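You operate a simulated robot arm through the tools that you are given. There is no shell and no other tool. Be economical: measure what you need, move in short steps, check, and stop when the job is done.

The job below is to be done with a simulated robot arm. You get a single attempt, and the scene is never put back.

Task
Put one of the blue stubs from the top of the orange edged bench on top of the cream rock there. Take the blue weight from the top of the orange edged bench and put it on top of the teal discs box. Put the jug in the inside of the basin. Put the green banded beaker on top of the teal carton on the low shelf. Press the grid key of the bench keyboard to switch it on. Turn the zoom knob of the stereo microscope to 7. Put the green tweezers on the top of the blue edged bench away on the top of the green edged bench. Put one of the teal slides from the top of the blue edged bench on the orange rimmed disc. Put the teal carton labelled "bulbs" from the top of the blue edged bench on the top from the bottom of the second board of the steel rack and the teal carton labelled "rings" on the top of the middle of the long bench. Put two of the orange slides from the top of the door end of the long bench on the top of the trolley. Do these in any order. Set down upright: blue weight, jug, green banded beaker.

The check looks at the end state, three seconds after you hand in, the way a careful person would. Anything else that was tipped, shoved, dropped, spilled or broken makes it a failure.

Robot
A 6-joint arm with a two-finger parallel gripper on a trunk, on a base that drives. Base frame: it is fixed to the floor where the robot stands at the start and does not move with it; the origin is under the middle of the robot, x ahead of it, y to its left, z up; the surface under the hand at the start is at about z = 0.76. Readings come in m, degrees, newtons and seconds.
With the tool pointing down near the work surface it reaches from about 0.4 to 0.92 m from the robot's upright axis, wherever it stands. Its first joint turns from -115.0 to 115.0 degrees. Places, roughly: blue stub [0.75, 0, 0.75]; blue weight [0.75, 0, 0.75]; cream rock [1.25, 0, 0.75]; green banded beaker (7x7x8 cm) [-1, -1.4, 0.8]; green tweezers (5x11x2 cm) [3.3, -0.5, 0.8]; grid key of the bench keyboard [0.7, -2.8, 0.8]; inside of the basin [0.9, -0.6, 0.6]; jug (14x9x13 cm) [0.6, -0.4, 0.8]; orange rimmed disc [3.75, -0.5, 0.75]; orange slide [4.75, -2.5, 0.75]; teal carton [3.25, -0.5, 0.75]; teal carton on the low shelf [-1.25, -1.5, 0.75]; teal discs box [0.75, -2.5, 0.75]; teal slide [3.5, -0.75, 0.75]; top of the green edged bench [-1.1, 0.5, 0.8]; top of the middle of the long bench [2, -2.7, 0.8]; top of the second board of the steel rack (119x24  [3.9, -0.18, 0.64]; top of the trolley [5.3, 1.1, 0.8]; zoom knob of the stereo microscope [1.5, -2.6, 1.1]. Payload 3.43 kg.
Tool frame: the origin (TCP) lies between the finger pads and is the grasp point; the fingertips stand 0.034 m ahead of it; z points along the fingers, y is the line along which they close. The gripper opens to 0.128 m. The fingers are 0.024 m wide and 0.012 m thick; the gripper's body (0.048 by 0.13 m) begins 0.096 m behind the TCP.
Orientation is told as [roll, pitch, yaw] about the base's x, y, z axes, in that order, counted from this pose: with the fingers straight down and closing along the base's y, the tool's x points along the base's -x, its y along +y and its z along -z.

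Tools
- The arm moves only by the tool play_rows. Its arguments are lists of equal length, an entry for each row: "delta_pos": the shift along the base's x, y, z in units of 100 mm (1.0 is 100 mm), a list of three; "dr": the turn, a rotation vector about the base's x, y, z in units of 45 degrees (1.0 is 45 degrees), a list of three; "fingers": the finger opening in m, from 0 to 0.128. In form: {"delta_pos": [[dx, dy, dz], ...], "dr": [[rx, ry, rz], ...], "fingers": [fingers, ...]}. A call has 1 to 20 rows; each row is the pose to reach, as a shift and turn from the pose commanded when the call began. A call with a number of a shift or a turn outside -1 to 1 is refused whole. A row lasts 0.2 s, in which the tool goes at most 0.05 m and 8.6 degrees; a call with a longer step from one row to the next is refused whole, and so is a gripper value outside its range. Where a pose cannot be reached the arm comes as near as it can. A force on the tool above 40 N (or 10 N above the force at the start of the call, whichever is more), or a blocked arm, ends the call early, and 0.2 s more pass. Each finger travels about 0.108 m/s and halts on what it meets, pressing with about 29 N; the grip force reading is that of the motor and also rises with nothing between the fingers. The clock runs only during rows and for 0.2 s after the last one: add rows that repeat a pose to give the fingers time. The reply holds the time, the measured pose of the TCP, the force on the tool along the base axes, the opening and the grip force, in the units named above and with some noise, with the torque about the TCP (base axes, N m) and any sound that the robot's microphone picked up.
- Cameras (640 x 400 px; columns grow to the right, rows downward): "scene" is now at [0.0156, 0.0906, 1.149]; the picture's right is [-0.99, -0.15, 0.00], its down [-0.04, 0.25, -0.97] and it looks along [0.14, -0.96, -0.26] (base axes); focal length 214 px, centre (320, 200). "wrist" rides on the gripper at [0.076, -0.011, -0.16] in the tool frame; the picture's right is [0.15, 0.99, 0.00], its down [-0.88, 0.13, -0.46] and it looks along [-0.45, 0.07, 0.89] (tool axes); focal length 234 px, centre (320, 200). There is no depth. A picture from a camera that has moved, and an enlarged one, comes with that camera's place and axes in the base frame and with its lens. The place of the scene camera against the robot may be out by one fixed shift of up to 0.018 m in any direction.
- snapshot(camera): a new picture of that camera. No time passes.
- move_column(by): slides the trunk up (or, below 0, down) by that many m; the arm and the scene camera ride with it, the base frame stays. It gives what a move gives, with no picture.
- steer(legs): drives the robot by 1 to 6 legs, each [ahead, turn to the left] in m and degrees, along the robot's own axes; the way and the turn of a leg run together, so that a leg with both is an arc; at most 1.5 m and 180 degrees a leg. The arm and the cameras ride along, it lands a little off, and it stops where it bumps. It gives what a move gives.
- head_to(pan, tilt): turns the head with the scene camera to pan (to the left, within 103 degrees either way) and tilt (down, from -29 to 69), counted from straight ahead of the robot. It gives what a move gives.
- inspect(camera, box): a new picture of the part [left, top, right, bottom] of that camera's present view, enlarged. No time passes.
- close_job(): hands the job in; it is judged then, once.

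Go step by step. Nothing tells you exact positions but the pictures and the camera data: compare them with the known pose of the tool, close in by small moves and look again before you grip or let go. The budget is 546 turns and 336 pictures, counting those below and the enlarged ones. Unless the task says otherwise, let go and move clear before handing in.

The tools are called after "Call:" as a command line: name --argument value ..., lists and objects as JSON in quotes. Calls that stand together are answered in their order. play_rows: Moves the arm, as the interface text tells. Its arguments: {"type":"object","properties":{"delta_pos":{"type":"array"},"dr":{"type":"array"},"fingers":{"type":"array"}},"required":["delta_pos","dr","fingers"]} The other tools are called the same way: move_column (by) slides the trunk up or down; steer (legs) drives the base; head_to (pan, tilt) turns the head that bears the scene camera; snapshot (camera) takes a picture; inspect (camera, box) takes an enlarged picture of a part of a camera's view; close_job () hands the job in.

At the start:

```text
clock: 0.0
position: [0.545, -0.1457, 1.0685]
orientation: [0.0, -0.1, 0.1]
ft_force: [0.1, -0.6, 0.1]
torque: [0.0, -0.02, -0.02]
gripper_width: 0.1282
grip_force: 0.1
trunk travel left (down, up): [-0.375, 0.415]
robot x, y, heading: [0.0016, -0.0007, -0.3]
head pan, tilt: [-81.4, 14.8]
```

scene: 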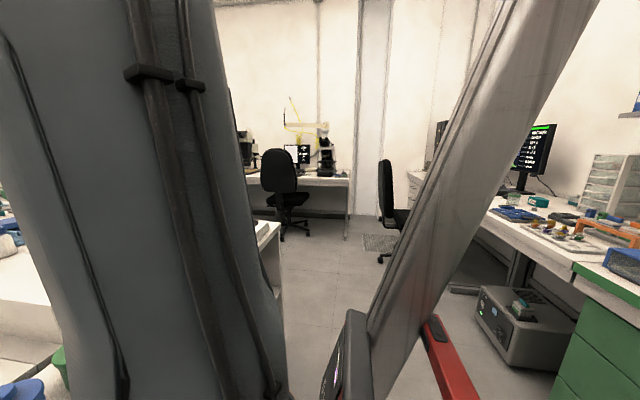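
wrist: 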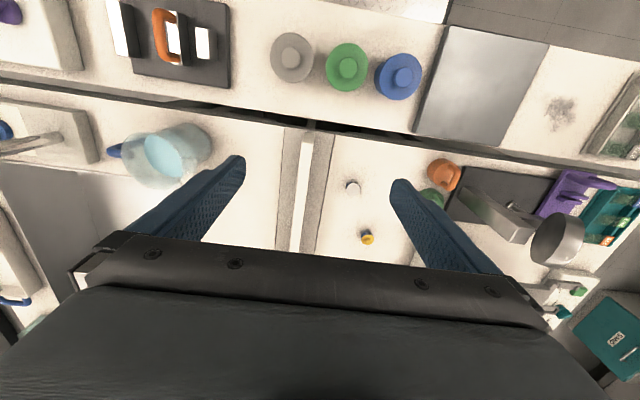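

I see the bench below with weights, a basin and a jug; I will look around first with the head.

Call:
head_to --pan 0 --tilt 35

```text
clock: 1.6
position: [0.5448, -0.1451, 1.0683]
orientation: [0.0, -0.1, 0.1]
ft_force: [-0.5, 1.0, -0.1]
torque: [-0.02, 0.01, 0.02]
gripper_width: 0.128
grip_force: 0.0
trunk travel left (down, up): [-0.375, 0.415]
robot x, y, heading: [0.0018, 0.0025, -0.1]
head pan, tilt: [0.0, 35.0]
```

Call:
snapshot --camera "scene"

Call:
snapshot --camera "wrist"

```text
333 pictures are left
camera scene: at [0.0898, 0.1829, 1.1167], right [0.0, -1.0, 0.0], down [-0.57, 0.0, -0.82], along [0.82, 0.0, -0.57], focal length 214 px, centre (320, 200)
```

scene: 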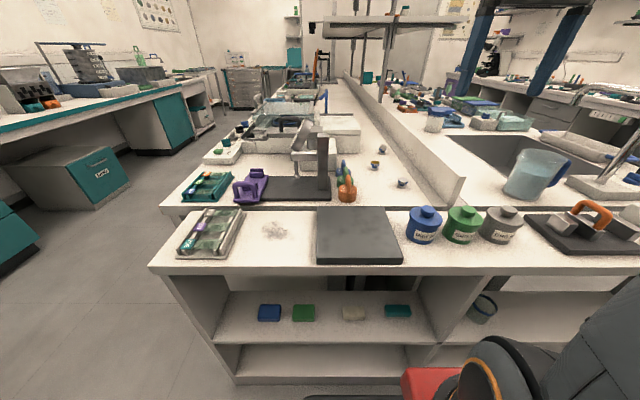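

```text
332 pictures are left
camera wrist: at [0.4688, -0.1571, 1.2286], right [-0.15, 0.99, 0.0], down [0.88, 0.13, 0.46], along [0.45, 0.07, -0.89], focal length 234 px, centre (320, 200)
```

wrist: 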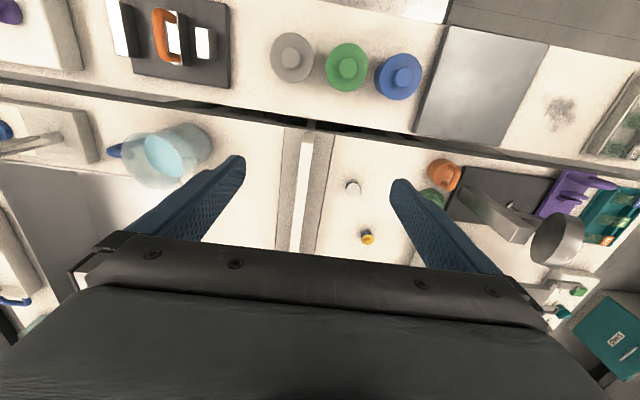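

Now an enlarged look at the bench ahead.

Call:
inspect --camera "scene" --box '[150, 70, 410, 260]'

Call:
inspect --camera "scene" --box '[380, 70, 640, 260]'

```text
2.11 times, centred on (280, 165) of scene
camera zoom: at [0.0898, 0.1829, 1.1167], right [0.0, -1.0, 0.0], down [-0.57, 0.0, -0.82], along [0.82, 0.0, -0.57], focal length 452 px, centre (404, 274)
```

zoom: 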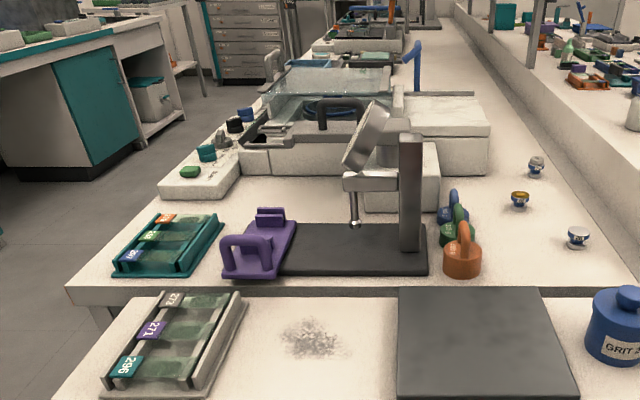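

```text
2.11 times, centred on (510, 165) of scene
camera zoom: at [0.0898, 0.1829, 1.1167], right [0.0, -1.0, 0.0], down [-0.57, 0.0, -0.82], along [0.82, 0.0, -0.57], focal length 452 px, centre (-80, 274)
```

zoom: 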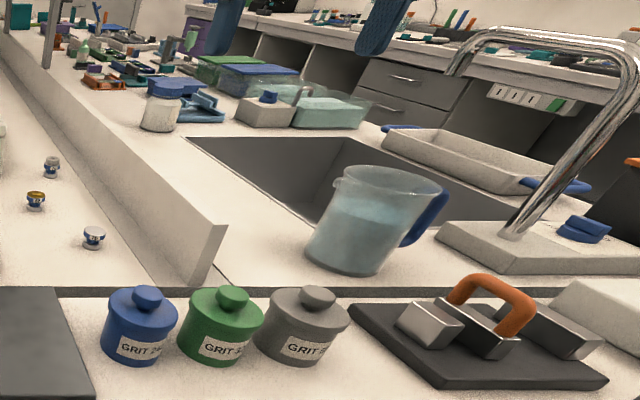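

I'll raise the trunk for a better overview and pan around.

Call:
move_column --by 0.35

Call:
head_to --pan 0 --tilt 40

Call:
inspect --camera "scene" --box '[160, 0, 480, 200]'

Call:
snapshot --camera "scene"

```text
clock: 5.0
position: [0.5449, -0.1455, 1.4179]
orientation: [0.0, 0.0, 0.1]
ft_force: [-0.1, 0.4, 0.5]
torque: [0.02, -0.02, 0.0]
gripper_width: 0.1278
grip_force: 0.0
trunk travel left (down, up): [-0.725, 0.065]
robot x, y, heading: [-0.0002, -0.0012, -0.1]
head pan, tilt: [0.0, 35.0]
```

```text
clock: 5.6
position: [0.5441, -0.1454, 1.4178]
orientation: [0.1, 0.0, -0.1]
ft_force: [0.0, 0.7, -0.4]
torque: [0.02, 0.0, -0.02]
gripper_width: 0.1278
grip_force: 0.1
trunk travel left (down, up): [-0.725, 0.065]
robot x, y, heading: [0.0011, -0.0009, 0.0]
head pan, tilt: [0.0, 40.0]
```

```text
2.00 times, centred on (320, 100) of scene
camera zoom: at [-0.0106, 0.183, 1.4592], right [0.0, -1.0, 0.0], down [-0.64, 0.0, -0.77], along [0.77, 0.0, -0.64], focal length 429 px, centre (320, 400)
```

zoom: 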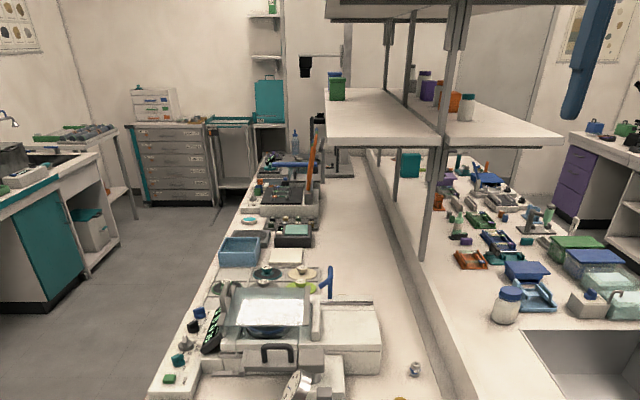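

```text
328 pictures are left
camera scene: at [-0.0106, 0.183, 1.4592], right [0.0, -1.0, 0.0], down [-0.64, 0.0, -0.77], along [0.77, 0.0, -0.64], focal length 214 px, centre (320, 200)
```

scene: 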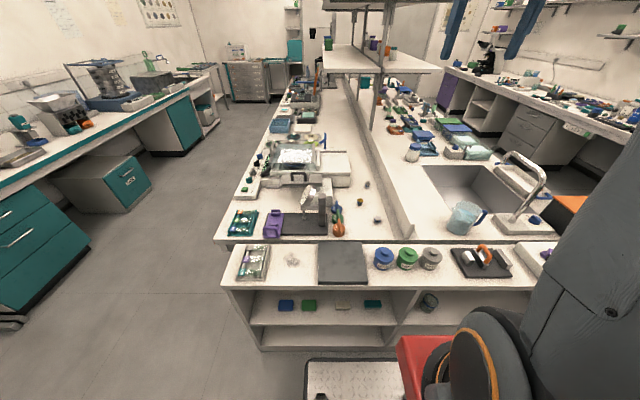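

Call:
head_to --pan -75 --tilt 25

Call:
snapshot --camera "scene"

Call:
head_to --pan 75 --tilt 25

Call:
snapshot --camera "scene"

```text
clock: 7.1
position: [0.5452, -0.1458, 1.4186]
orientation: [0.0, 0.0, 0.0]
ft_force: [0.5, -0.3, -0.4]
torque: [0.0, 0.01, -0.01]
gripper_width: 0.1281
grip_force: 0.0
trunk travel left (down, up): [-0.725, 0.065]
robot x, y, heading: [-0.0016, 0.0021, -0.2]
head pan, tilt: [-75.0, 25.0]
```

```text
327 pictures are left
camera scene: at [-0.0718, 0.094, 1.4825], right [-0.97, -0.26, 0.0], down [-0.11, 0.41, -0.91], along [0.24, -0.88, -0.42], focal length 214 px, centre (320, 200)
```

scene: 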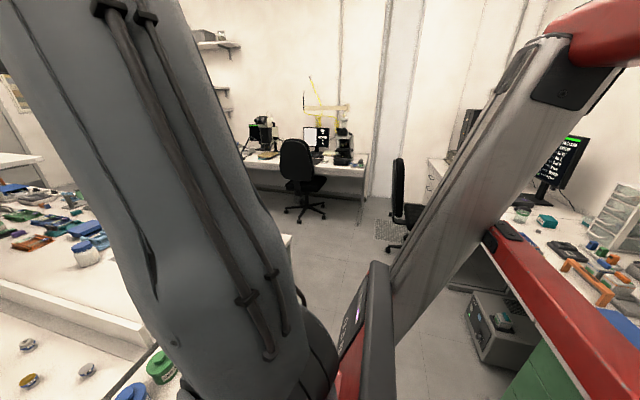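

```text
clock: 9.4
position: [0.5458, -0.1454, 1.4191]
orientation: [-0.1, 0.1, 0.1]
ft_force: [0.5, 0.5, -0.7]
torque: [-0.01, 0.0, 0.01]
gripper_width: 0.1281
grip_force: 0.0
trunk travel left (down, up): [-0.725, 0.065]
robot x, y, heading: [0.0019, 0.0002, -0.1]
head pan, tilt: [75.0, 25.0]
```

```text
326 pictures are left
camera scene: at [-0.0718, 0.272, 1.4825], right [0.97, -0.26, 0.0], down [-0.11, -0.41, -0.91], along [0.23, 0.88, -0.42], focal length 214 px, centre (320, 200)
```

scene: 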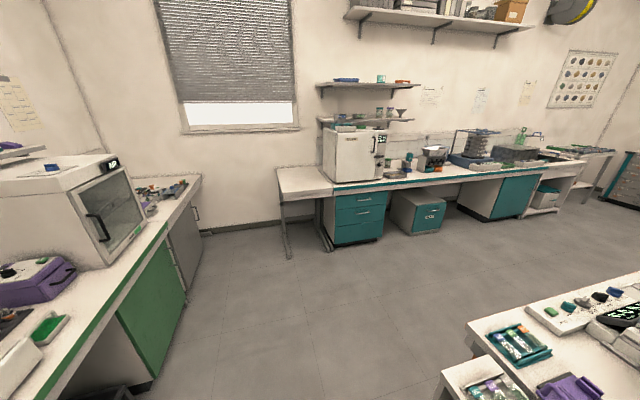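

Call:
head_to --pan 0 --tilt 50

Call:
inspect --camera "scene" --box '[210, 30, 410, 155]'

Call:
inspect --camera "scene" --box '[210, 100, 410, 225]'

```text
clock: 10.9
position: [0.5448, -0.1443, 1.4184]
orientation: [0.1, 0.1, 0.0]
ft_force: [0.3, 0.4, 0.3]
torque: [0.01, 0.0, 0.02]
gripper_width: 0.1282
grip_force: 0.0
trunk travel left (down, up): [-0.725, 0.065]
robot x, y, heading: [0.0031, -0.0003, -0.3]
head pan, tilt: [0.0, 50.0]
```

```text
3.20 times, centred on (310, 92) of scene
camera zoom: at [-0.0186, 0.183, 1.445], right [0.0, -1.0, 0.0], down [-0.77, 0.0, -0.64], along [0.64, 0.0, -0.77], focal length 686 px, centre (352, 544)
```

zoom: 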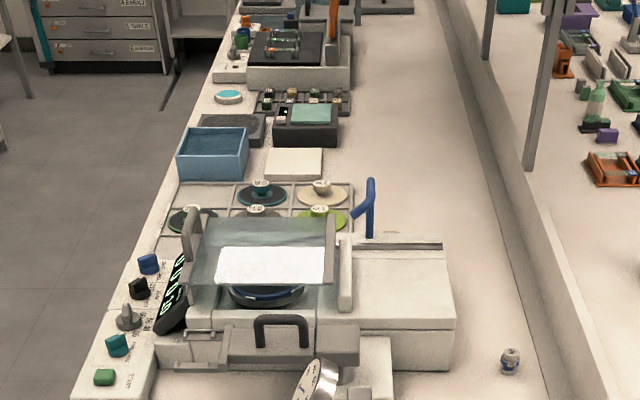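

```text
3.20 times, centred on (310, 162) of scene
camera zoom: at [-0.0186, 0.183, 1.445], right [0.0, -1.0, 0.0], down [-0.77, 0.0, -0.64], along [0.64, 0.0, -0.77], focal length 686 px, centre (352, 320)
```

zoom: 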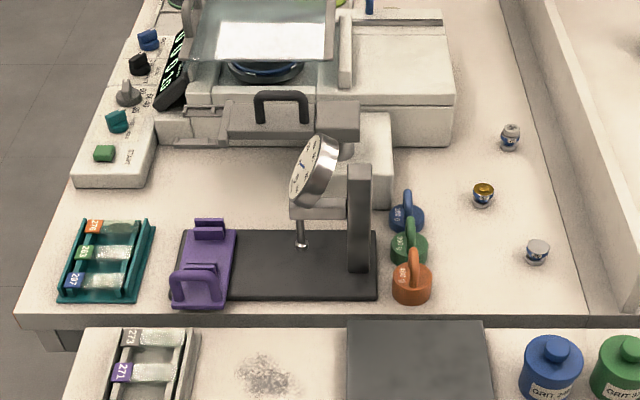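

The rock is likely hidden behind the white machine box, so I'll look with the wrist camera from further forward.

Call:
play_rows --delta_pos '[[0.4, 0.3, 0], [0.8, 0.6, 0], [1, 1, 0]]' --dr '[[0, 0, 0], [0, 0, 0], [0, 0, 0]]' --fingers '[0.128, 0.128, 0.128]'

Call:
play_rows --delta_pos '[[0.4, 0.3, 0], [0.8, 0.6, 0], [1, 1, 0]]' --dr '[[0, -0.15, 0], [0, -0.3, 0], [0, -0.45, 0]]' --fingers '[0.128, 0.128, 0.128]'

Call:
snapshot --camera "wrist"

```text
clock: 11.7
position: [0.6448, -0.0424, 1.418]
orientation: [0.0, 0.0, 0.0]
ft_force: [0.8, -0.2, 0.6]
torque: [0.04, 0.02, 0.0]
gripper_width: 0.1278
grip_force: 0.1
trunk travel left (down, up): [-0.725, 0.065]
robot x, y, heading: [-0.0005, -0.0024, 0.1]
head pan, tilt: [0.0, 50.0]
```

```text
clock: 12.5
position: [0.744, 0.0531, 1.4164]
orientation: [-0.1, -20.3, 0.1]
ft_force: [0.4, -0.4, -0.5]
torque: [0.04, 0.03, 0.02]
gripper_width: 0.128
grip_force: 0.1
trunk travel left (down, up): [-0.725, 0.065]
robot x, y, heading: [0.0012, -0.0006, -0.1]
head pan, tilt: [0.0, 50.0]
```

```text
323 pictures are left
camera wrist: at [0.6167, 0.0411, 1.5409], right [-0.14, 0.99, -0.05], down [0.67, 0.13, 0.73], along [0.73, 0.07, -0.68], focal length 234 px, centre (320, 200)
```

wrist: 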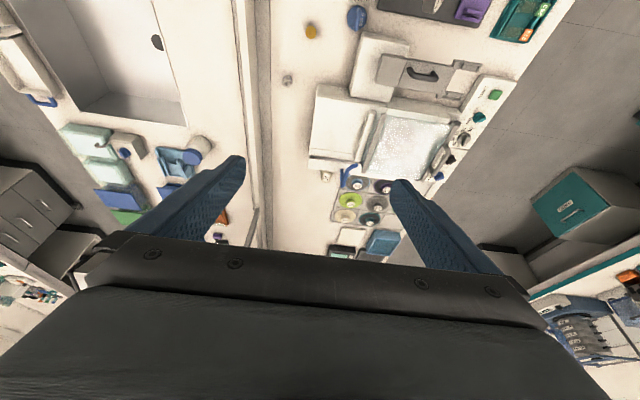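

Call:
inspect --camera "wrist" --box '[260, 60, 460, 260]'

```text
2.00 times, centred on (360, 160) of wrist
camera zoom: at [0.6167, 0.0411, 1.5409], right [-0.14, 0.99, -0.05], down [0.67, 0.13, 0.73], along [0.73, 0.07, -0.68], focal length 468 px, centre (240, 280)
```

zoom: 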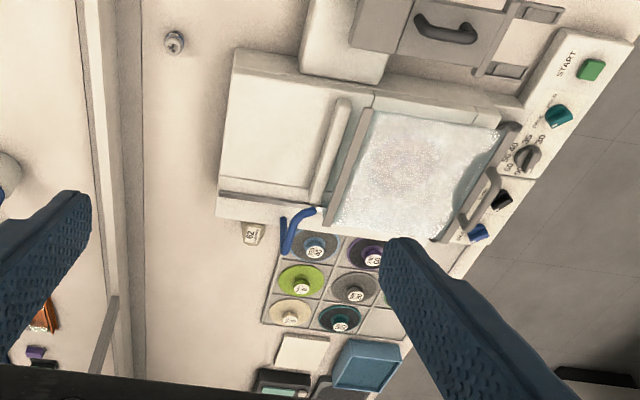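

Call:
inspect --camera "wrist" --box '[300, 150, 360, 200]'

Call:
inspect --camera "wrist" --box '[270, 0, 400, 100]'

```text
8.00 times, centred on (330, 175) of wrist
camera zoom: at [0.6167, 0.0411, 1.5409], right [-0.14, 0.99, -0.05], down [0.67, 0.13, 0.73], along [0.73, 0.07, -0.68], focal length 1873 px, centre (240, 400)
```

zoom: 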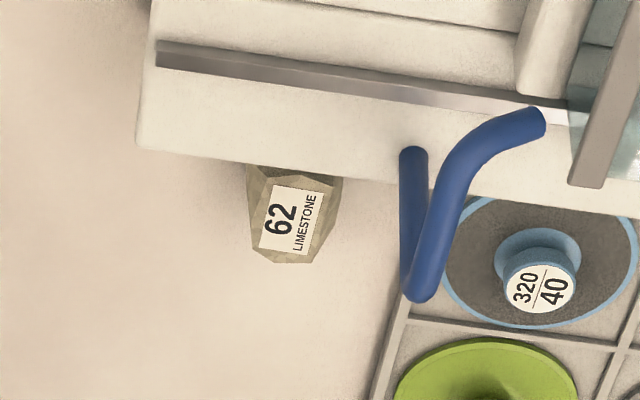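

```text
4.00 times, centred on (335, 50) of wrist
camera zoom: at [0.6167, 0.0411, 1.5409], right [-0.14, 0.99, -0.05], down [0.67, 0.13, 0.73], along [0.73, 0.07, -0.68], focal length 937 px, centre (260, 800)
```

zoom: 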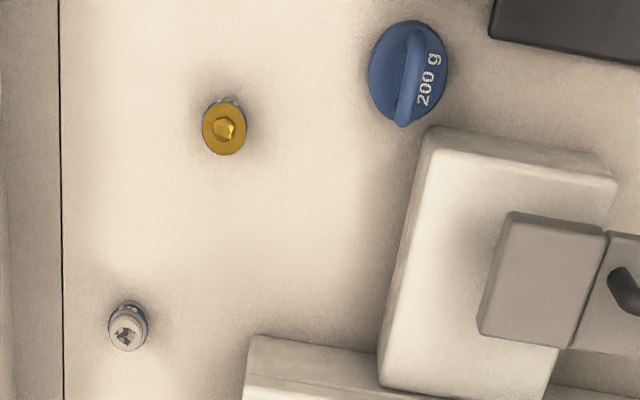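

The cream rock is "62 LIMESTONE" at about (1.27, 0.12) and the 200 g blue weight at about (0.72, 0.11). First job: the jug into the basin; I bring the arm back and shift the robot right.

Call:
play_rows --delta_pos '[[-0.4, -0.2, 0], [-0.8, -0.4, 0], [-1, -0.5, 0]]' --dr '[[0, 0.15, 0], [0, 0.3, 0], [0, 0.45, 0]]' --fingers '[0.128, 0.128, 0.128]'

Call:
play_rows --delta_pos '[[-0.4, 0, 0], [-0.8, 0, 0], [-1, 0, 0]]' --dr '[[0, 0, 0], [0, 0, 0], [0, 0, 0]]' --fingers '[0.128, 0.128, 0.128]'

Call:
head_to --pan -60 --tilt 60

Call:
snapshot --camera "scene"

```text
clock: 13.3
position: [0.6417, 0.0042, 1.4185]
orientation: [0.0, 0.1, 0.0]
ft_force: [-0.9, 0.6, 0.0]
torque: [0.0, -0.04, -0.02]
gripper_width: 0.1278
grip_force: 0.0
trunk travel left (down, up): [-0.725, 0.065]
robot x, y, heading: [0.0004, -0.0001, 0.0]
head pan, tilt: [0.0, 50.0]
```

```text
clock: 14.1
position: [0.544, 0.0061, 1.4166]
orientation: [0.0, -0.1, 0.0]
ft_force: [-0.8, 0.7, -0.1]
torque: [-0.01, 0.01, -0.01]
gripper_width: 0.1278
grip_force: 0.0
trunk travel left (down, up): [-0.725, 0.065]
robot x, y, heading: [-0.0027, 0.0006, 0.0]
head pan, tilt: [0.0, 50.0]
```

```text
clock: 15.4
position: [0.543, 0.0064, 1.4171]
orientation: [-0.1, 0.1, 0.0]
ft_force: [0.6, 0.4, 0.0]
torque: [-0.01, 0.0, 0.0]
gripper_width: 0.1281
grip_force: 0.1
trunk travel left (down, up): [-0.725, 0.065]
robot x, y, heading: [-0.0027, -0.001, 0.0]
head pan, tilt: [-60.0, 60.0]
```

```text
319 pictures are left
camera scene: at [-0.0623, 0.1253, 1.4324], right [-0.87, -0.5, 0.0], down [-0.43, 0.75, -0.5], along [0.25, -0.43, -0.87], focal length 214 px, centre (320, 200)
```

scene: 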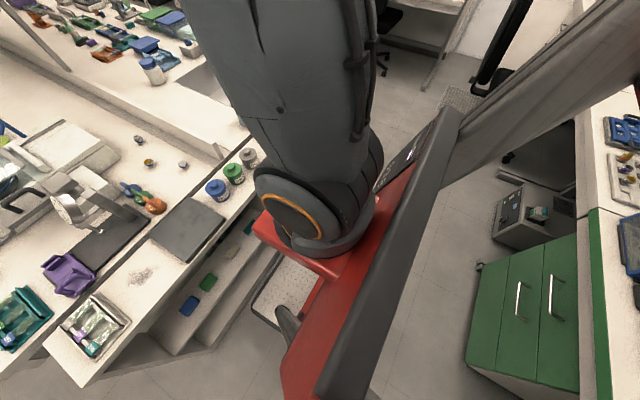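

Call:
steer --legs '[[0, -90], [0.42, 0], [0, 90]]'

Call:
head_to --pan 0 --tilt 45

Call:
snapshot --camera "wrist"

Call:
snapshot --camera "scene"

```text
clock: 18.1
position: [0.31, -0.4049, 1.4177]
orientation: [0.1, 0.0, -52.6]
ft_force: [-1.8, -1.3, -0.3]
torque: [0.14, -0.1, -0.01]
gripper_width: 0.1281
grip_force: 0.0
trunk travel left (down, up): [-0.725, 0.065]
robot x, y, heading: [-0.0362, 0.0162, -43.1]
head pan, tilt: [-60.0, 60.0]
stopped in leg 1: the robot was blocked; the commanded pose is now the measured one
```

```text
clock: 19.4
position: [0.3131, -0.3999, 1.4188]
orientation: [0.0, -0.1, -52.5]
ft_force: [0.1, -0.6, 0.4]
torque: [0.0, 0.01, 0.02]
gripper_width: 0.128
grip_force: 0.1
trunk travel left (down, up): [-0.725, 0.065]
robot x, y, heading: [-0.0386, 0.0157, -42.9]
head pan, tilt: [0.0, 45.0]
```

```text
318 pictures are left
camera wrist: at [0.258, -0.3473, 1.5779], right [0.69, 0.72, 0.0], down [0.64, -0.62, 0.46], along [0.33, -0.32, -0.89], focal length 234 px, centre (320, 200)
```

wrist: 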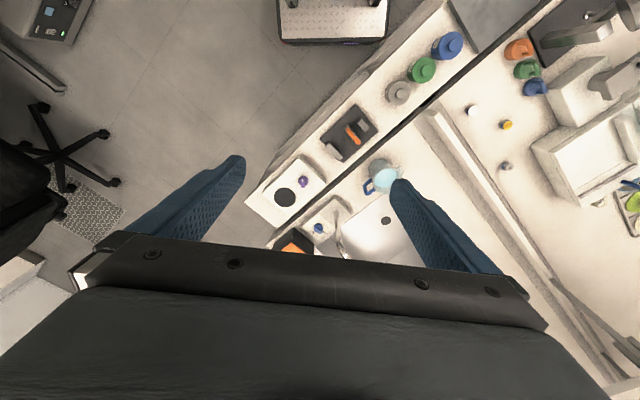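

```text
317 pictures are left
camera scene: at [0.0884, 0.1574, 1.4519], right [-0.68, -0.73, 0.0], down [-0.52, 0.48, -0.71], along [0.52, -0.48, -0.71], focal length 214 px, centre (320, 200)
```

scene: 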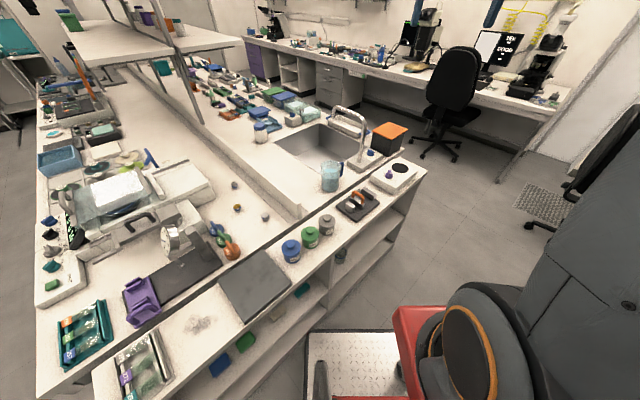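

The base corner touched the bench while turning; I back off to the aisle's middle and repeat.

Call:
steer --legs '[[-0.18, 0], [0, -47], [0.62, 0], [0, 90], [0.13, 0]]'

Call:
snapshot --camera "wrist"

Call:
snapshot --camera "scene"

```text
clock: 30.9
position: [0.4947, -0.5295, 1.4186]
orientation: [-0.1, -0.1, -8.3]
ft_force: [-0.2, 0.2, -0.2]
torque: [0.03, -0.05, -0.02]
gripper_width: 0.1284
grip_force: 0.1
trunk travel left (down, up): [-0.725, 0.065]
robot x, y, heading: [-0.0518, -0.4713, 1.1]
head pan, tilt: [0.0, 45.0]
```

```text
316 pictures are left
camera wrist: at [0.4176, -0.5304, 1.578], right [0.0, 1.0, 0.0], down [0.89, 0.0, 0.46], along [0.46, 0.0, -0.89], focal length 234 px, centre (320, 200)
```

wrist: 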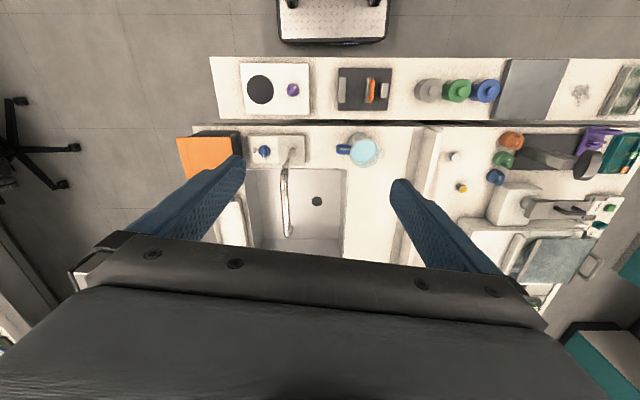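

```text
315 pictures are left
camera scene: at [-0.0632, -0.2894, 1.4519], right [0.02, -1.0, 0.0], down [-0.71, -0.01, -0.71], along [0.71, 0.01, -0.71], focal length 214 px, centre (320, 200)
```

scene: 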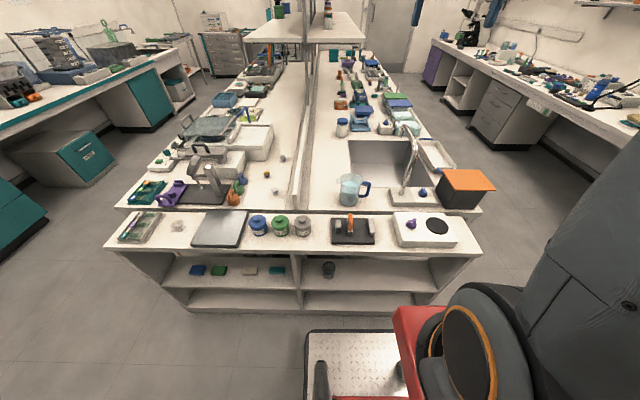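

The jug stands at about (0.61, -0.40) with its handle toward the sink tap; the sink spans about x 0.72–1.06, y -0.75–-0.44. I'll turn the gripper to close along x and go above the jug.

Call:
steer --legs '[[0.05, -1]]'

Call:
play_rows --delta_pos '[[0.1, 0.1, 0], [0.2, 0.3, 0], [0.3, 0.5, 0], [0.4, 0.7, 0], [0.5, 0.9, 0]]' --dr '[[0, 0, -0.18], [0, 0, -0.36], [0, 0, -0.54], [0, 0, -0.72], [0, 0, -0.9]]' --fingers '[0.128, 0.128, 0.128, 0.128, 0.128]'

Call:
play_rows --delta_pos '[[0, 0, 0], [0, 0, 0], [0, 0, 0], [0, 0, 0], [0, 0, 0]]' --dr '[[0, 0, -0.18], [0, 0, -0.36], [0, 0, -0.54], [0, 0, -0.72], [0, 0, -0.9]]' --fingers '[0.128, 0.128, 0.128, 0.128, 0.128]'

Call:
move_column --by -0.3

Call:
snapshot --camera "wrist"

Call:
snapshot --camera "scene"

```text
clock: 31.9
position: [0.5448, -0.5384, 1.4191]
orientation: [0.0, -0.1, -9.3]
ft_force: [-0.1, 0.2, -0.1]
torque: [0.01, -0.03, 0.02]
gripper_width: 0.1281
grip_force: 0.1
trunk travel left (down, up): [-0.725, 0.065]
robot x, y, heading: [0.0052, -0.4741, -0.1]
head pan, tilt: [0.0, 45.0]
```

```text
clock: 33.1
position: [0.595, -0.4469, 1.4184]
orientation: [-0.1, -0.1, -50.0]
ft_force: [0.4, -0.7, 0.2]
torque: [0.03, -0.01, 0.01]
gripper_width: 0.1281
grip_force: 0.0
trunk travel left (down, up): [-0.725, 0.065]
robot x, y, heading: [0.0062, -0.473, 0.1]
head pan, tilt: [0.0, 45.0]
```

```text
clock: 34.3
position: [0.5936, -0.4477, 1.4174]
orientation: [0.0, -0.1, -90.4]
ft_force: [0.3, 0.0, -0.2]
torque: [-0.01, 0.0, -0.02]
gripper_width: 0.1279
grip_force: 0.1
trunk travel left (down, up): [-0.725, 0.065]
robot x, y, heading: [0.0082, -0.4729, -0.1]
head pan, tilt: [0.0, 45.0]
```

```text
clock: 37.3
position: [0.595, -0.4481, 1.1192]
orientation: [-0.1, -0.1, -90.3]
ft_force: [0.0, -0.6, -0.3]
torque: [-0.01, 0.01, -0.04]
gripper_width: 0.128
grip_force: 0.1
trunk travel left (down, up): [-0.425, 0.365]
robot x, y, heading: [0.0045, -0.4712, -0.0]
head pan, tilt: [0.0, 45.0]
```

```text
314 pictures are left
camera wrist: at [0.5837, -0.3727, 1.2779], right [0.99, 0.14, 0.0], down [0.13, -0.88, 0.46], along [0.06, -0.45, -0.89], focal length 234 px, centre (320, 200)
```

wrist: 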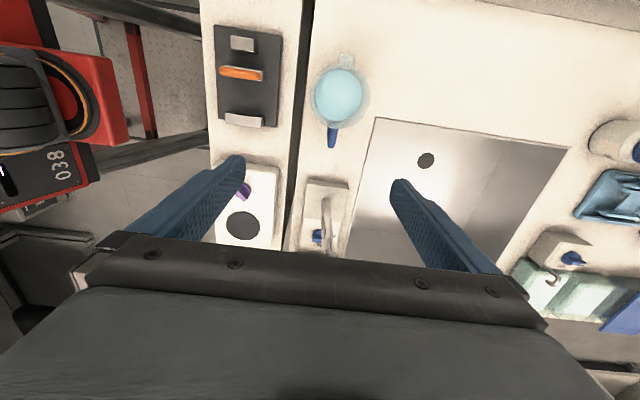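

```text
313 pictures are left
camera scene: at [0.0746, -0.2886, 1.1519], right [0.0, -1.0, 0.0], down [-0.71, 0.0, -0.71], along [0.71, 0.0, -0.71], focal length 214 px, centre (320, 200)
```

scene: 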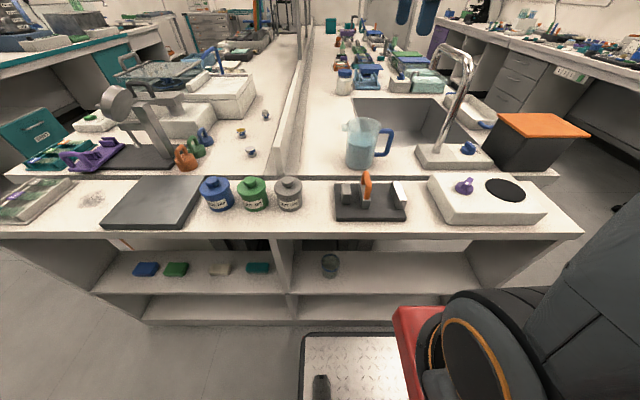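

Jug body centre estimated at (0.614, -0.388). Aligning above it and descending part-way.

Call:
play_rows --delta_pos '[[0.1, 0.3, 0], [0.19, 0.59, 0], [0.19, 0.59, -0.4], [0.19, 0.59, -0.8], [0.19, 0.59, -1.0]]' --dr '[[0, 0, 0], [0, 0, 0], [0, 0, 0], [0, 0, 0], [0, 0, 0]]' --fingers '[0.128, 0.128, 0.128, 0.128, 0.128]'

Call:
snapshot --camera "wrist"

Call:
inspect --camera "scene" --box '[300, 40, 480, 220]'

```text
clock: 38.5
position: [0.6146, -0.3884, 1.0174]
orientation: [-0.1, -0.1, -90.3]
ft_force: [-0.8, -0.2, -0.7]
torque: [0.0, 0.0, 0.0]
gripper_width: 0.1279
grip_force: 0.0
trunk travel left (down, up): [-0.425, 0.365]
robot x, y, heading: [0.0059, -0.468, 0.0]
head pan, tilt: [0.0, 45.0]
```

```text
312 pictures are left
camera wrist: at [0.6035, -0.3125, 1.1765], right [0.99, 0.14, 0.0], down [0.13, -0.88, 0.46], along [0.06, -0.45, -0.89], focal length 234 px, centre (320, 200)
```

wrist: 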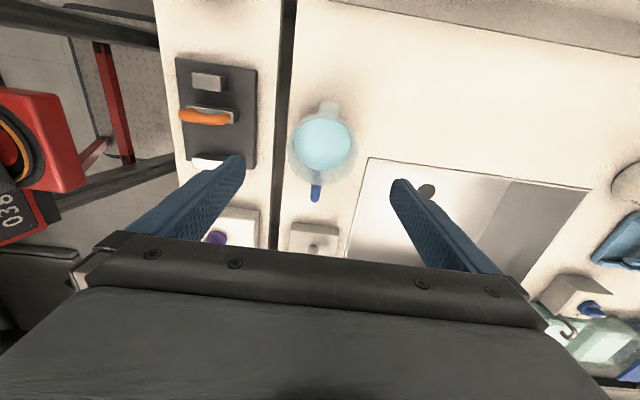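

```text
2.22 times, centred on (390, 130) of scene
camera zoom: at [0.0745, -0.2886, 1.1519], right [0.0, -1.0, 0.0], down [-0.71, 0.0, -0.71], along [0.71, 0.0, -0.71], focal length 477 px, centre (164, 356)
```

zoom: 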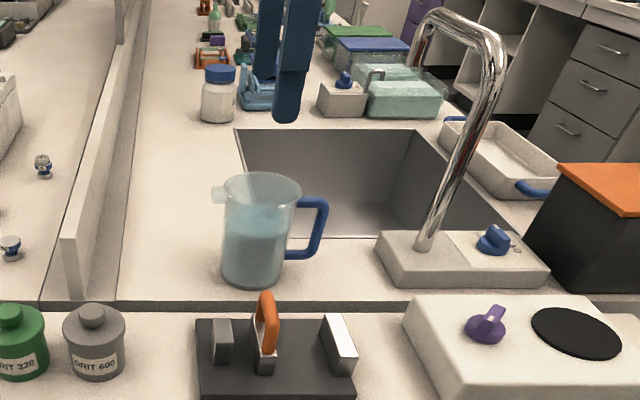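

Aligned; descending to grasp height 0.83.

Call:
play_rows --delta_pos '[[0, 0, -0.4], [0, 0, -0.8], [0, 0, -1.0]]' --dr '[[0, 0, 0], [0, 0, 0], [0, 0, 0]]' --fingers '[0.128, 0.128, 0.128]'

Call:
play_rows --delta_pos '[[0, 0, -0.3], [0, 0, -0.6], [0, 0, -0.9]]' --dr '[[0, 0, 0], [0, 0, 0], [0, 0, 0]]' --fingers '[0.128, 0.128, 0.128]'

Call:
inspect --camera "scene" --box '[300, 40, 480, 220]'

Call:
snapshot --camera "wrist"

```text
clock: 39.3
position: [0.6149, -0.3906, 0.9165]
orientation: [0.0, -0.2, -90.4]
ft_force: [-0.1, 0.6, 0.1]
torque: [0.0, 0.04, -0.01]
gripper_width: 0.1281
grip_force: 0.0
trunk travel left (down, up): [-0.425, 0.365]
robot x, y, heading: [0.0063, -0.4744, -0.1]
head pan, tilt: [0.0, 45.0]
```

```text
clock: 40.1
position: [0.612, -0.3886, 0.8263]
orientation: [0.0, -0.1, -90.3]
ft_force: [-0.8, 0.5, -0.1]
torque: [0.0, -0.04, 0.01]
gripper_width: 0.128
grip_force: 0.0
trunk travel left (down, up): [-0.425, 0.365]
robot x, y, heading: [0.0074, -0.473, -0.1]
head pan, tilt: [0.0, 45.0]
```

```text
2.22 times, centred on (390, 130) of scene
camera zoom: at [0.0744, -0.2886, 1.1519], right [0.0, -1.0, 0.0], down [-0.71, 0.0, -0.71], along [0.71, 0.0, -0.71], focal length 477 px, centre (164, 356)
```

zoom: 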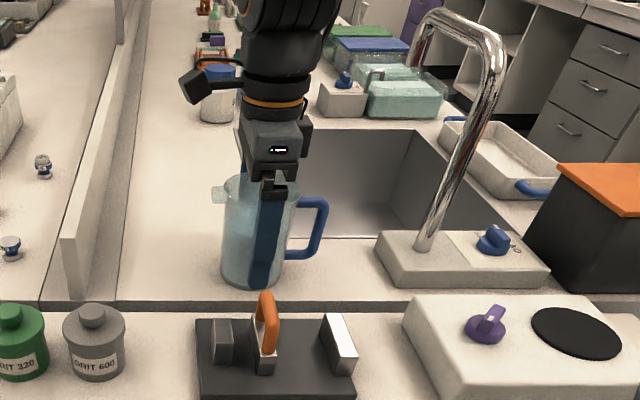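

```text
309 pictures are left
camera wrist: at [0.6023, -0.3134, 0.9863], right [0.99, 0.14, 0.0], down [0.13, -0.88, 0.46], along [0.06, -0.45, -0.89], focal length 234 px, centre (320, 200)
```

wrist: 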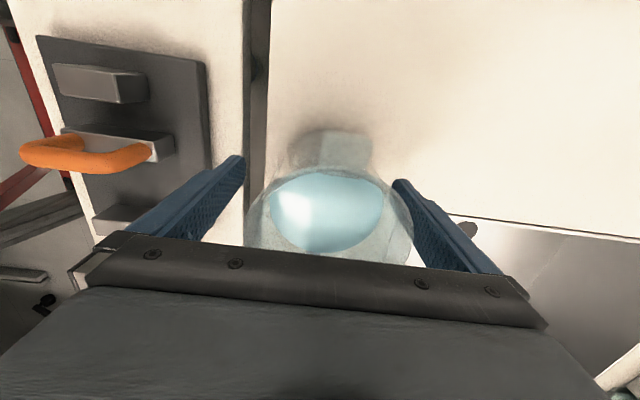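

Fingers straddle the jug body; closing.

Call:
play_rows --delta_pos '[[0, 0, 0], [0, 0, 0], [0, 0, 0], [0, 0, 0]]' --dr '[[0, 0, 0], [0, 0, 0], [0, 0, 0], [0, 0, 0]]' --fingers '[0.1, 0.07, 0.05, 0.05]'

Call:
snapshot --camera "wrist"

```text
clock: 41.1
position: [0.6137, -0.3891, 0.8255]
orientation: [0.1, -0.1, -90.3]
ft_force: [1.0, 0.5, -0.1]
torque: [0.05, 0.11, 0.02]
gripper_width: 0.0886
grip_force: 29.3
trunk travel left (down, up): [-0.425, 0.365]
robot x, y, heading: [0.0084, -0.4688, 0.0]
head pan, tilt: [0.0, 45.0]
```

```text
308 pictures are left
camera wrist: at [0.6025, -0.3134, 0.9864], right [0.99, 0.14, 0.0], down [0.13, -0.88, 0.46], along [0.06, -0.45, -0.89], focal length 234 px, centre (320, 200)
```

wrist: 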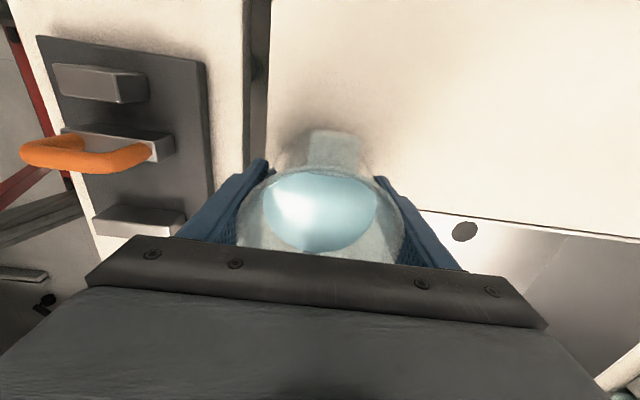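

Holding at 0.089 m; lifting slowly.

Call:
play_rows --delta_pos '[[0, 0, 0.05], [0, 0, 0.15], [0, 0, 0.3], [0, 0, 0.45], [0, 0, 0.6], [0, 0, 0.75], [0, 0, 0.9], [0, 0, 0.97], [0, 0, 1.0]]' --dr '[[0, 0, 0], [0, 0, 0], [0, 0, 0], [0, 0, 0], [0, 0, 0], [0, 0, 0], [0, 0, 0], [0, 0, 0], [0, 0, 0]]' --fingers '[0.05, 0.05, 0.05, 0.05, 0.05, 0.05, 0.05, 0.05, 0.05]'

Call:
inspect --camera "scene" --box '[300, 20, 480, 200]'

```text
clock: 43.1
position: [0.6145, -0.3887, 0.9272]
orientation: [-0.1, -0.1, -90.3]
ft_force: [-0.4, 0.3, -3.7]
torque: [0.06, -0.02, 0.0]
gripper_width: 0.089
grip_force: 29.6
trunk travel left (down, up): [-0.425, 0.365]
robot x, y, heading: [0.0039, -0.4721, -0.1]
head pan, tilt: [0.0, 45.0]
```

```text
2.22 times, centred on (390, 110) of scene
camera zoom: at [0.0747, -0.2885, 1.1518], right [0.0, -1.0, 0.0], down [-0.71, 0.0, -0.71], along [0.71, 0.0, -0.71], focal length 477 px, centre (164, 400)
```

zoom: 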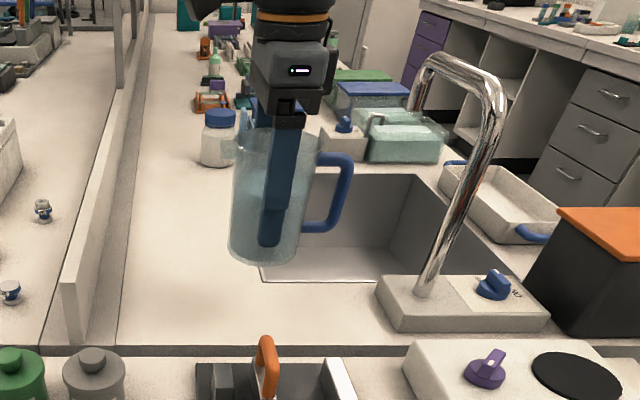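

The jug is up and level. I'll rotate it so the handle points to +x (away from the tap), then carry it over the sink.

Call:
play_rows --delta_pos '[[0, 0, 0.05], [0, 0, 0.05], [0, 0, 0.05], [0, 0, 0.05], [0, 0, 0.05], [0, 0, 0.05], [0, 0, 0.05], [0, 0, 0.05], [0, 0, 0.05], [0, 0, 0.05]]' --dr '[[0, 0, 0.1], [0, 0, 0.2], [0, 0, 0.3], [0, 0, 0.4], [0, 0, 0.5], [0, 0, 0.6], [0, 0, 0.7], [0, 0, 0.8], [0, 0, 0.9], [0, 0, 1.0]]' --fingers '[0.05, 0.05, 0.05, 0.05, 0.05, 0.05, 0.05, 0.05, 0.05, 0.05]'

Call:
play_rows --delta_pos '[[0.05, -0.1, 0], [0.15, -0.2, 0], [0.25, -0.3, 0], [0.35, -0.45, 0], [0.5, -0.6, 0], [0.6, -0.75, 0], [0.7, -0.9, 0], [0.8, -1.0, 0], [0.9, -1.0, 0], [1, -1, 0]]' --dr '[[0, 0, 0.1], [0, 0, 0.2], [0, 0, 0.3], [0, 0, 0.4], [0, 0, 0.5], [0, 0, 0.6], [0, 0, 0.7], [0, 0, 0.8], [0, 0, 0.9], [0, 0, 1.0]]' --fingers '[0.05, 0.05, 0.05, 0.05, 0.05, 0.05, 0.05, 0.05, 0.05, 0.05]'

Call:
play_rows --delta_pos '[[0.15, 0, 0], [0.3, -0.05, 0], [0.5, -0.1, 0], [0.7, -0.15, 0], [0.9, -0.2, 0], [1.0, -0.3, 0]]' --dr '[[0, 0, 0], [0, 0, 0], [0, 0, 0], [0, 0, 0], [0, 0, 0], [0, 0, 0]]' --fingers '[0.05, 0.05, 0.05, 0.05, 0.05, 0.05]'

Call:
snapshot --camera "wrist"

Call:
inspect --camera "scene" --box '[300, 20, 480, 200]'

```text
clock: 45.3
position: [0.6131, -0.3895, 0.9315]
orientation: [-0.1, 0.0, -45.2]
ft_force: [0.3, -0.3, -4.8]
torque: [0.04, 0.03, 0.02]
gripper_width: 0.0887
grip_force: 28.8
trunk travel left (down, up): [-0.425, 0.365]
robot x, y, heading: [0.0075, -0.4733, 0.1]
head pan, tilt: [0.0, 45.0]
```

```text
clock: 47.5
position: [0.7134, -0.4901, 0.9335]
orientation: [0.1, -0.1, -0.2]
ft_force: [0.0, -0.8, -5.0]
torque: [-0.01, 0.06, 0.0]
gripper_width: 0.0891
grip_force: 28.6
trunk travel left (down, up): [-0.425, 0.365]
robot x, y, heading: [0.0048, -0.4727, -0.2]
head pan, tilt: [0.0, 45.0]
```

```text
clock: 48.9
position: [0.8119, -0.5188, 0.9322]
orientation: [0.0, 0.1, -0.3]
ft_force: [-0.1, 0.7, -4.1]
torque: [-0.03, 0.08, -0.03]
gripper_width: 0.089
grip_force: 29.4
trunk travel left (down, up): [-0.425, 0.365]
robot x, y, heading: [0.0083, -0.474, -0.2]
head pan, tilt: [0.0, 45.0]
```

```text
306 pictures are left
camera wrist: at [0.7367, -0.5306, 1.0929], right [-0.14, 0.99, 0.0], down [0.88, 0.13, 0.46], along [0.45, 0.06, -0.89], focal length 234 px, centre (320, 200)
```

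wrist: 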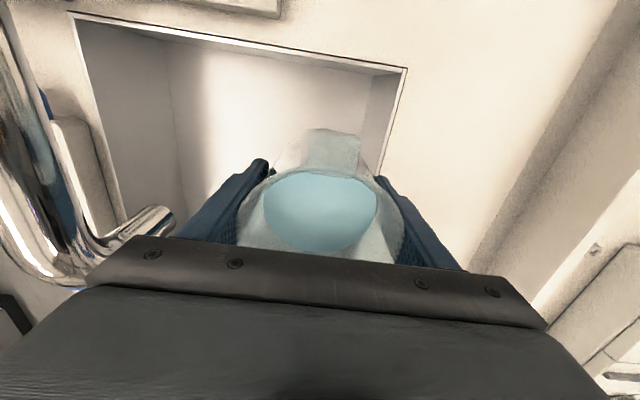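

```text
2.22 times, centred on (390, 110) of scene
camera zoom: at [0.0747, -0.2885, 1.1519], right [0.0, -1.0, 0.0], down [-0.71, 0.0, -0.71], along [0.71, 0.0, -0.71], focal length 477 px, centre (164, 400)
```

zoom: 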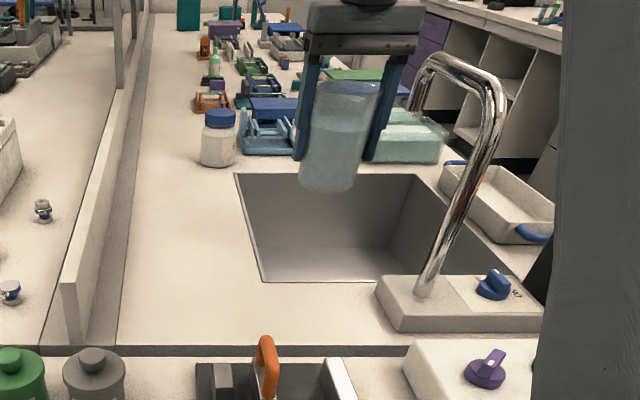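

Clear of the tap (tip near y -0.65). Lowering into the sink with small steps.

Call:
play_rows --delta_pos '[[0.15, -0.05, -0.05], [0.25, -0.1, -0.2], [0.25, -0.1, -0.4], [0.25, -0.1, -0.6], [0.25, -0.1, -0.8], [0.25, -0.1, -1.0]]' --dr '[[0, 0, 0], [0, 0, 0], [0, 0, 0], [0, 0, 0], [0, 0, 0], [0, 0, 0]]' --fingers '[0.05, 0.05, 0.05, 0.05, 0.05, 0.05]'

Call:
play_rows --delta_pos '[[0, 0, -0.2], [0, 0, -0.4], [0, 0, -0.6], [0, 0, -0.8], [0, 0, -0.9], [0, 0, -1.0]]' --dr '[[0, 0, 0], [0, 0, 0], [0, 0, 0], [0, 0, 0], [0, 0, 0], [0, 0, 0]]' --fingers '[0.05, 0.05, 0.05, 0.05, 0.05, 0.05]'

Call:
inspect --camera "scene" --box '[300, 20, 480, 200]'

```text
clock: 50.3
position: [0.8381, -0.5313, 0.833]
orientation: [0.0, 0.0, -0.2]
ft_force: [0.1, -0.1, -4.0]
torque: [-0.03, 0.06, 0.01]
gripper_width: 0.0892
grip_force: 29.2
trunk travel left (down, up): [-0.425, 0.365]
robot x, y, heading: [0.0065, -0.47, 0.2]
head pan, tilt: [0.0, 45.0]
```

```text
clock: 51.7
position: [0.839, -0.5296, 0.7332]
orientation: [0.0, -0.2, -0.3]
ft_force: [-0.1, 0.6, -4.4]
torque: [0.03, 0.1, 0.0]
gripper_width: 0.089
grip_force: 29.3
trunk travel left (down, up): [-0.425, 0.365]
robot x, y, heading: [0.0043, -0.4729, -0.1]
head pan, tilt: [0.0, 45.0]
```

```text
2.22 times, centred on (390, 110) of scene
camera zoom: at [0.0747, -0.2886, 1.1519], right [0.0, -1.0, 0.0], down [-0.71, 0.0, -0.71], along [0.71, 0.0, -0.71], focal length 477 px, centre (164, 400)
```

zoom: 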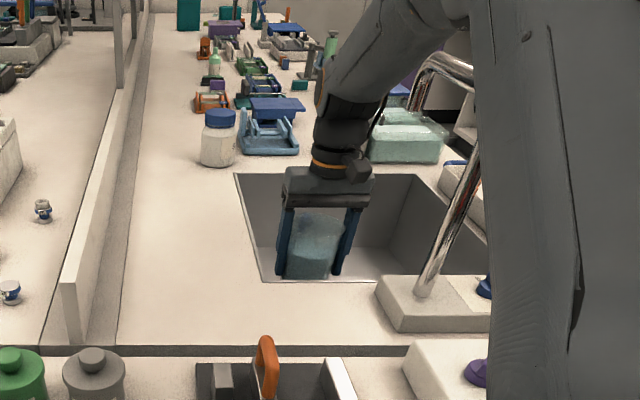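

Call:
snapshot --camera "scene"

Call:
snapshot --camera "wrist"

```text
303 pictures are left
camera scene: at [0.0747, -0.2886, 1.1519], right [0.0, -1.0, 0.0], down [-0.71, 0.0, -0.71], along [0.71, 0.0, -0.71], focal length 214 px, centre (320, 200)
```

scene: 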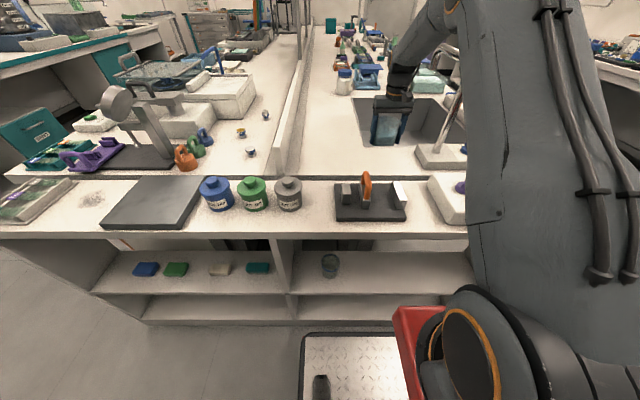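

```text
302 pictures are left
camera wrist: at [0.7623, -0.5418, 0.8926], right [-0.14, 0.99, 0.0], down [0.88, 0.13, 0.46], along [0.45, 0.06, -0.89], focal length 234 px, centre (320, 200)
```

wrist: 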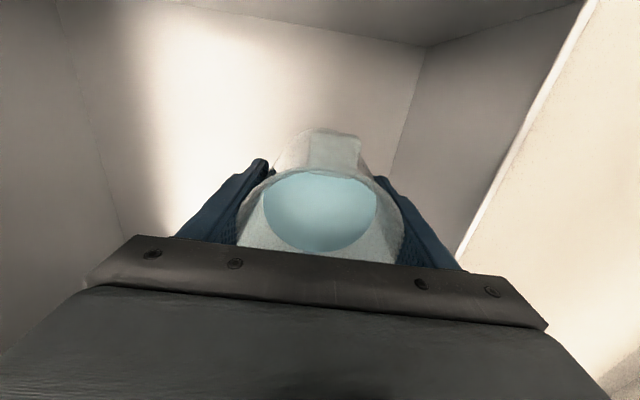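

Call:
play_rows --delta_pos '[[0, 0, -0.1], [0, 0, -0.2], [0, 0, -0.3], [0, 0, -0.4], [0, 0, -0.45], [0, 0, -0.5], [0, 0, -0.5]]' --dr '[[0, 0, 0], [0, 0, 0], [0, 0, 0], [0, 0, 0], [0, 0, 0], [0, 0, 0], [0, 0, 0]]' --fingers '[0.05, 0.05, 0.05, 0.05, 0.05, 0.05, 0.05]'

Call:
inspect --camera "scene" --box '[340, 60, 460, 180]'

```text
clock: 53.3
position: [0.8382, -0.529, 0.6834]
orientation: [0.0, -0.1, -0.2]
ft_force: [-0.4, 0.5, -4.3]
torque: [-0.03, 0.05, -0.05]
gripper_width: 0.0893
grip_force: 29.3
trunk travel left (down, up): [-0.425, 0.365]
robot x, y, heading: [0.002, -0.4701, 0.2]
head pan, tilt: [0.0, 45.0]
```

```text
3.33 times, centred on (400, 120) of scene
camera zoom: at [0.0748, -0.2886, 1.1519], right [0.0, -1.0, 0.0], down [-0.71, 0.0, -0.71], along [0.71, 0.0, -0.71], focal length 715 px, centre (53, 467)
```

zoom: 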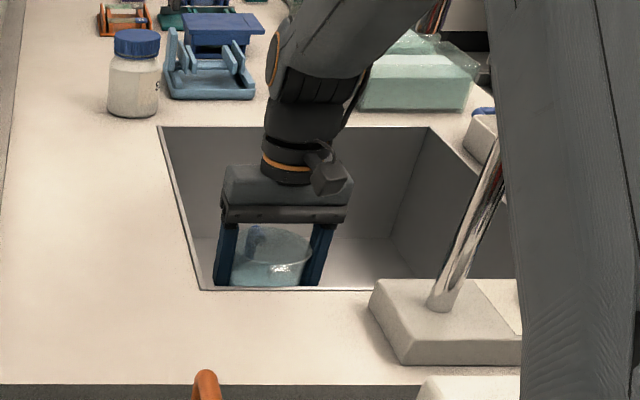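

Call:
play_rows --delta_pos '[[0, 0, -0.04], [0, 0, -0.08], [0, 0, -0.12], [0, 0, -0.12]]' --dr '[[0, 0, 0], [0, 0, 0], [0, 0, 0], [0, 0, 0]]' --fingers '[0.05, 0.05, 0.05, 0.05]'

Call:
play_rows --delta_pos '[[0, 0, -0.03], [0, 0, -0.06], [0, 0, -0.06]]' --dr '[[0, 0, 0], [0, 0, 0], [0, 0, 0]]' --fingers '[0.05, 0.05, 0.05]'

```text
clock: 54.3
position: [0.8386, -0.5301, 0.6708]
orientation: [0.0, -0.1, -0.3]
ft_force: [0.3, -1.1, -4.6]
torque: [0.04, 0.08, 0.05]
gripper_width: 0.0887
grip_force: 29.3
trunk travel left (down, up): [-0.425, 0.365]
robot x, y, heading: [0.0082, -0.4691, 0.4]
head pan, tilt: [0.0, 45.0]
```

```text
clock: 55.1
position: [0.8385, -0.5281, 0.6654]
orientation: [0.0, -0.1, -0.2]
ft_force: [1.0, 0.2, -2.9]
torque: [0.04, 0.07, -0.01]
gripper_width: 0.0889
grip_force: 28.8
trunk travel left (down, up): [-0.425, 0.365]
robot x, y, heading: [0.0062, -0.4714, -0.0]
head pan, tilt: [0.0, 45.0]
```

Call:
play_rows --delta_pos '[[0, 0, -0.02], [0, 0, -0.04], [0, 0, -0.04]]' --dr '[[0, 0, 0], [0, 0, 0], [0, 0, 0]]' --fingers '[0.05, 0.05, 0.05]'

```text
clock: 55.9
position: [0.8381, -0.5284, 0.6605]
orientation: [0.0, -0.2, -0.3]
ft_force: [-0.6, -0.3, -4.5]
torque: [-0.01, 0.07, 0.03]
gripper_width: 0.0889
grip_force: 28.9
trunk travel left (down, up): [-0.425, 0.365]
robot x, y, heading: [0.0069, -0.4712, -0.2]
head pan, tilt: [0.0, 45.0]
```

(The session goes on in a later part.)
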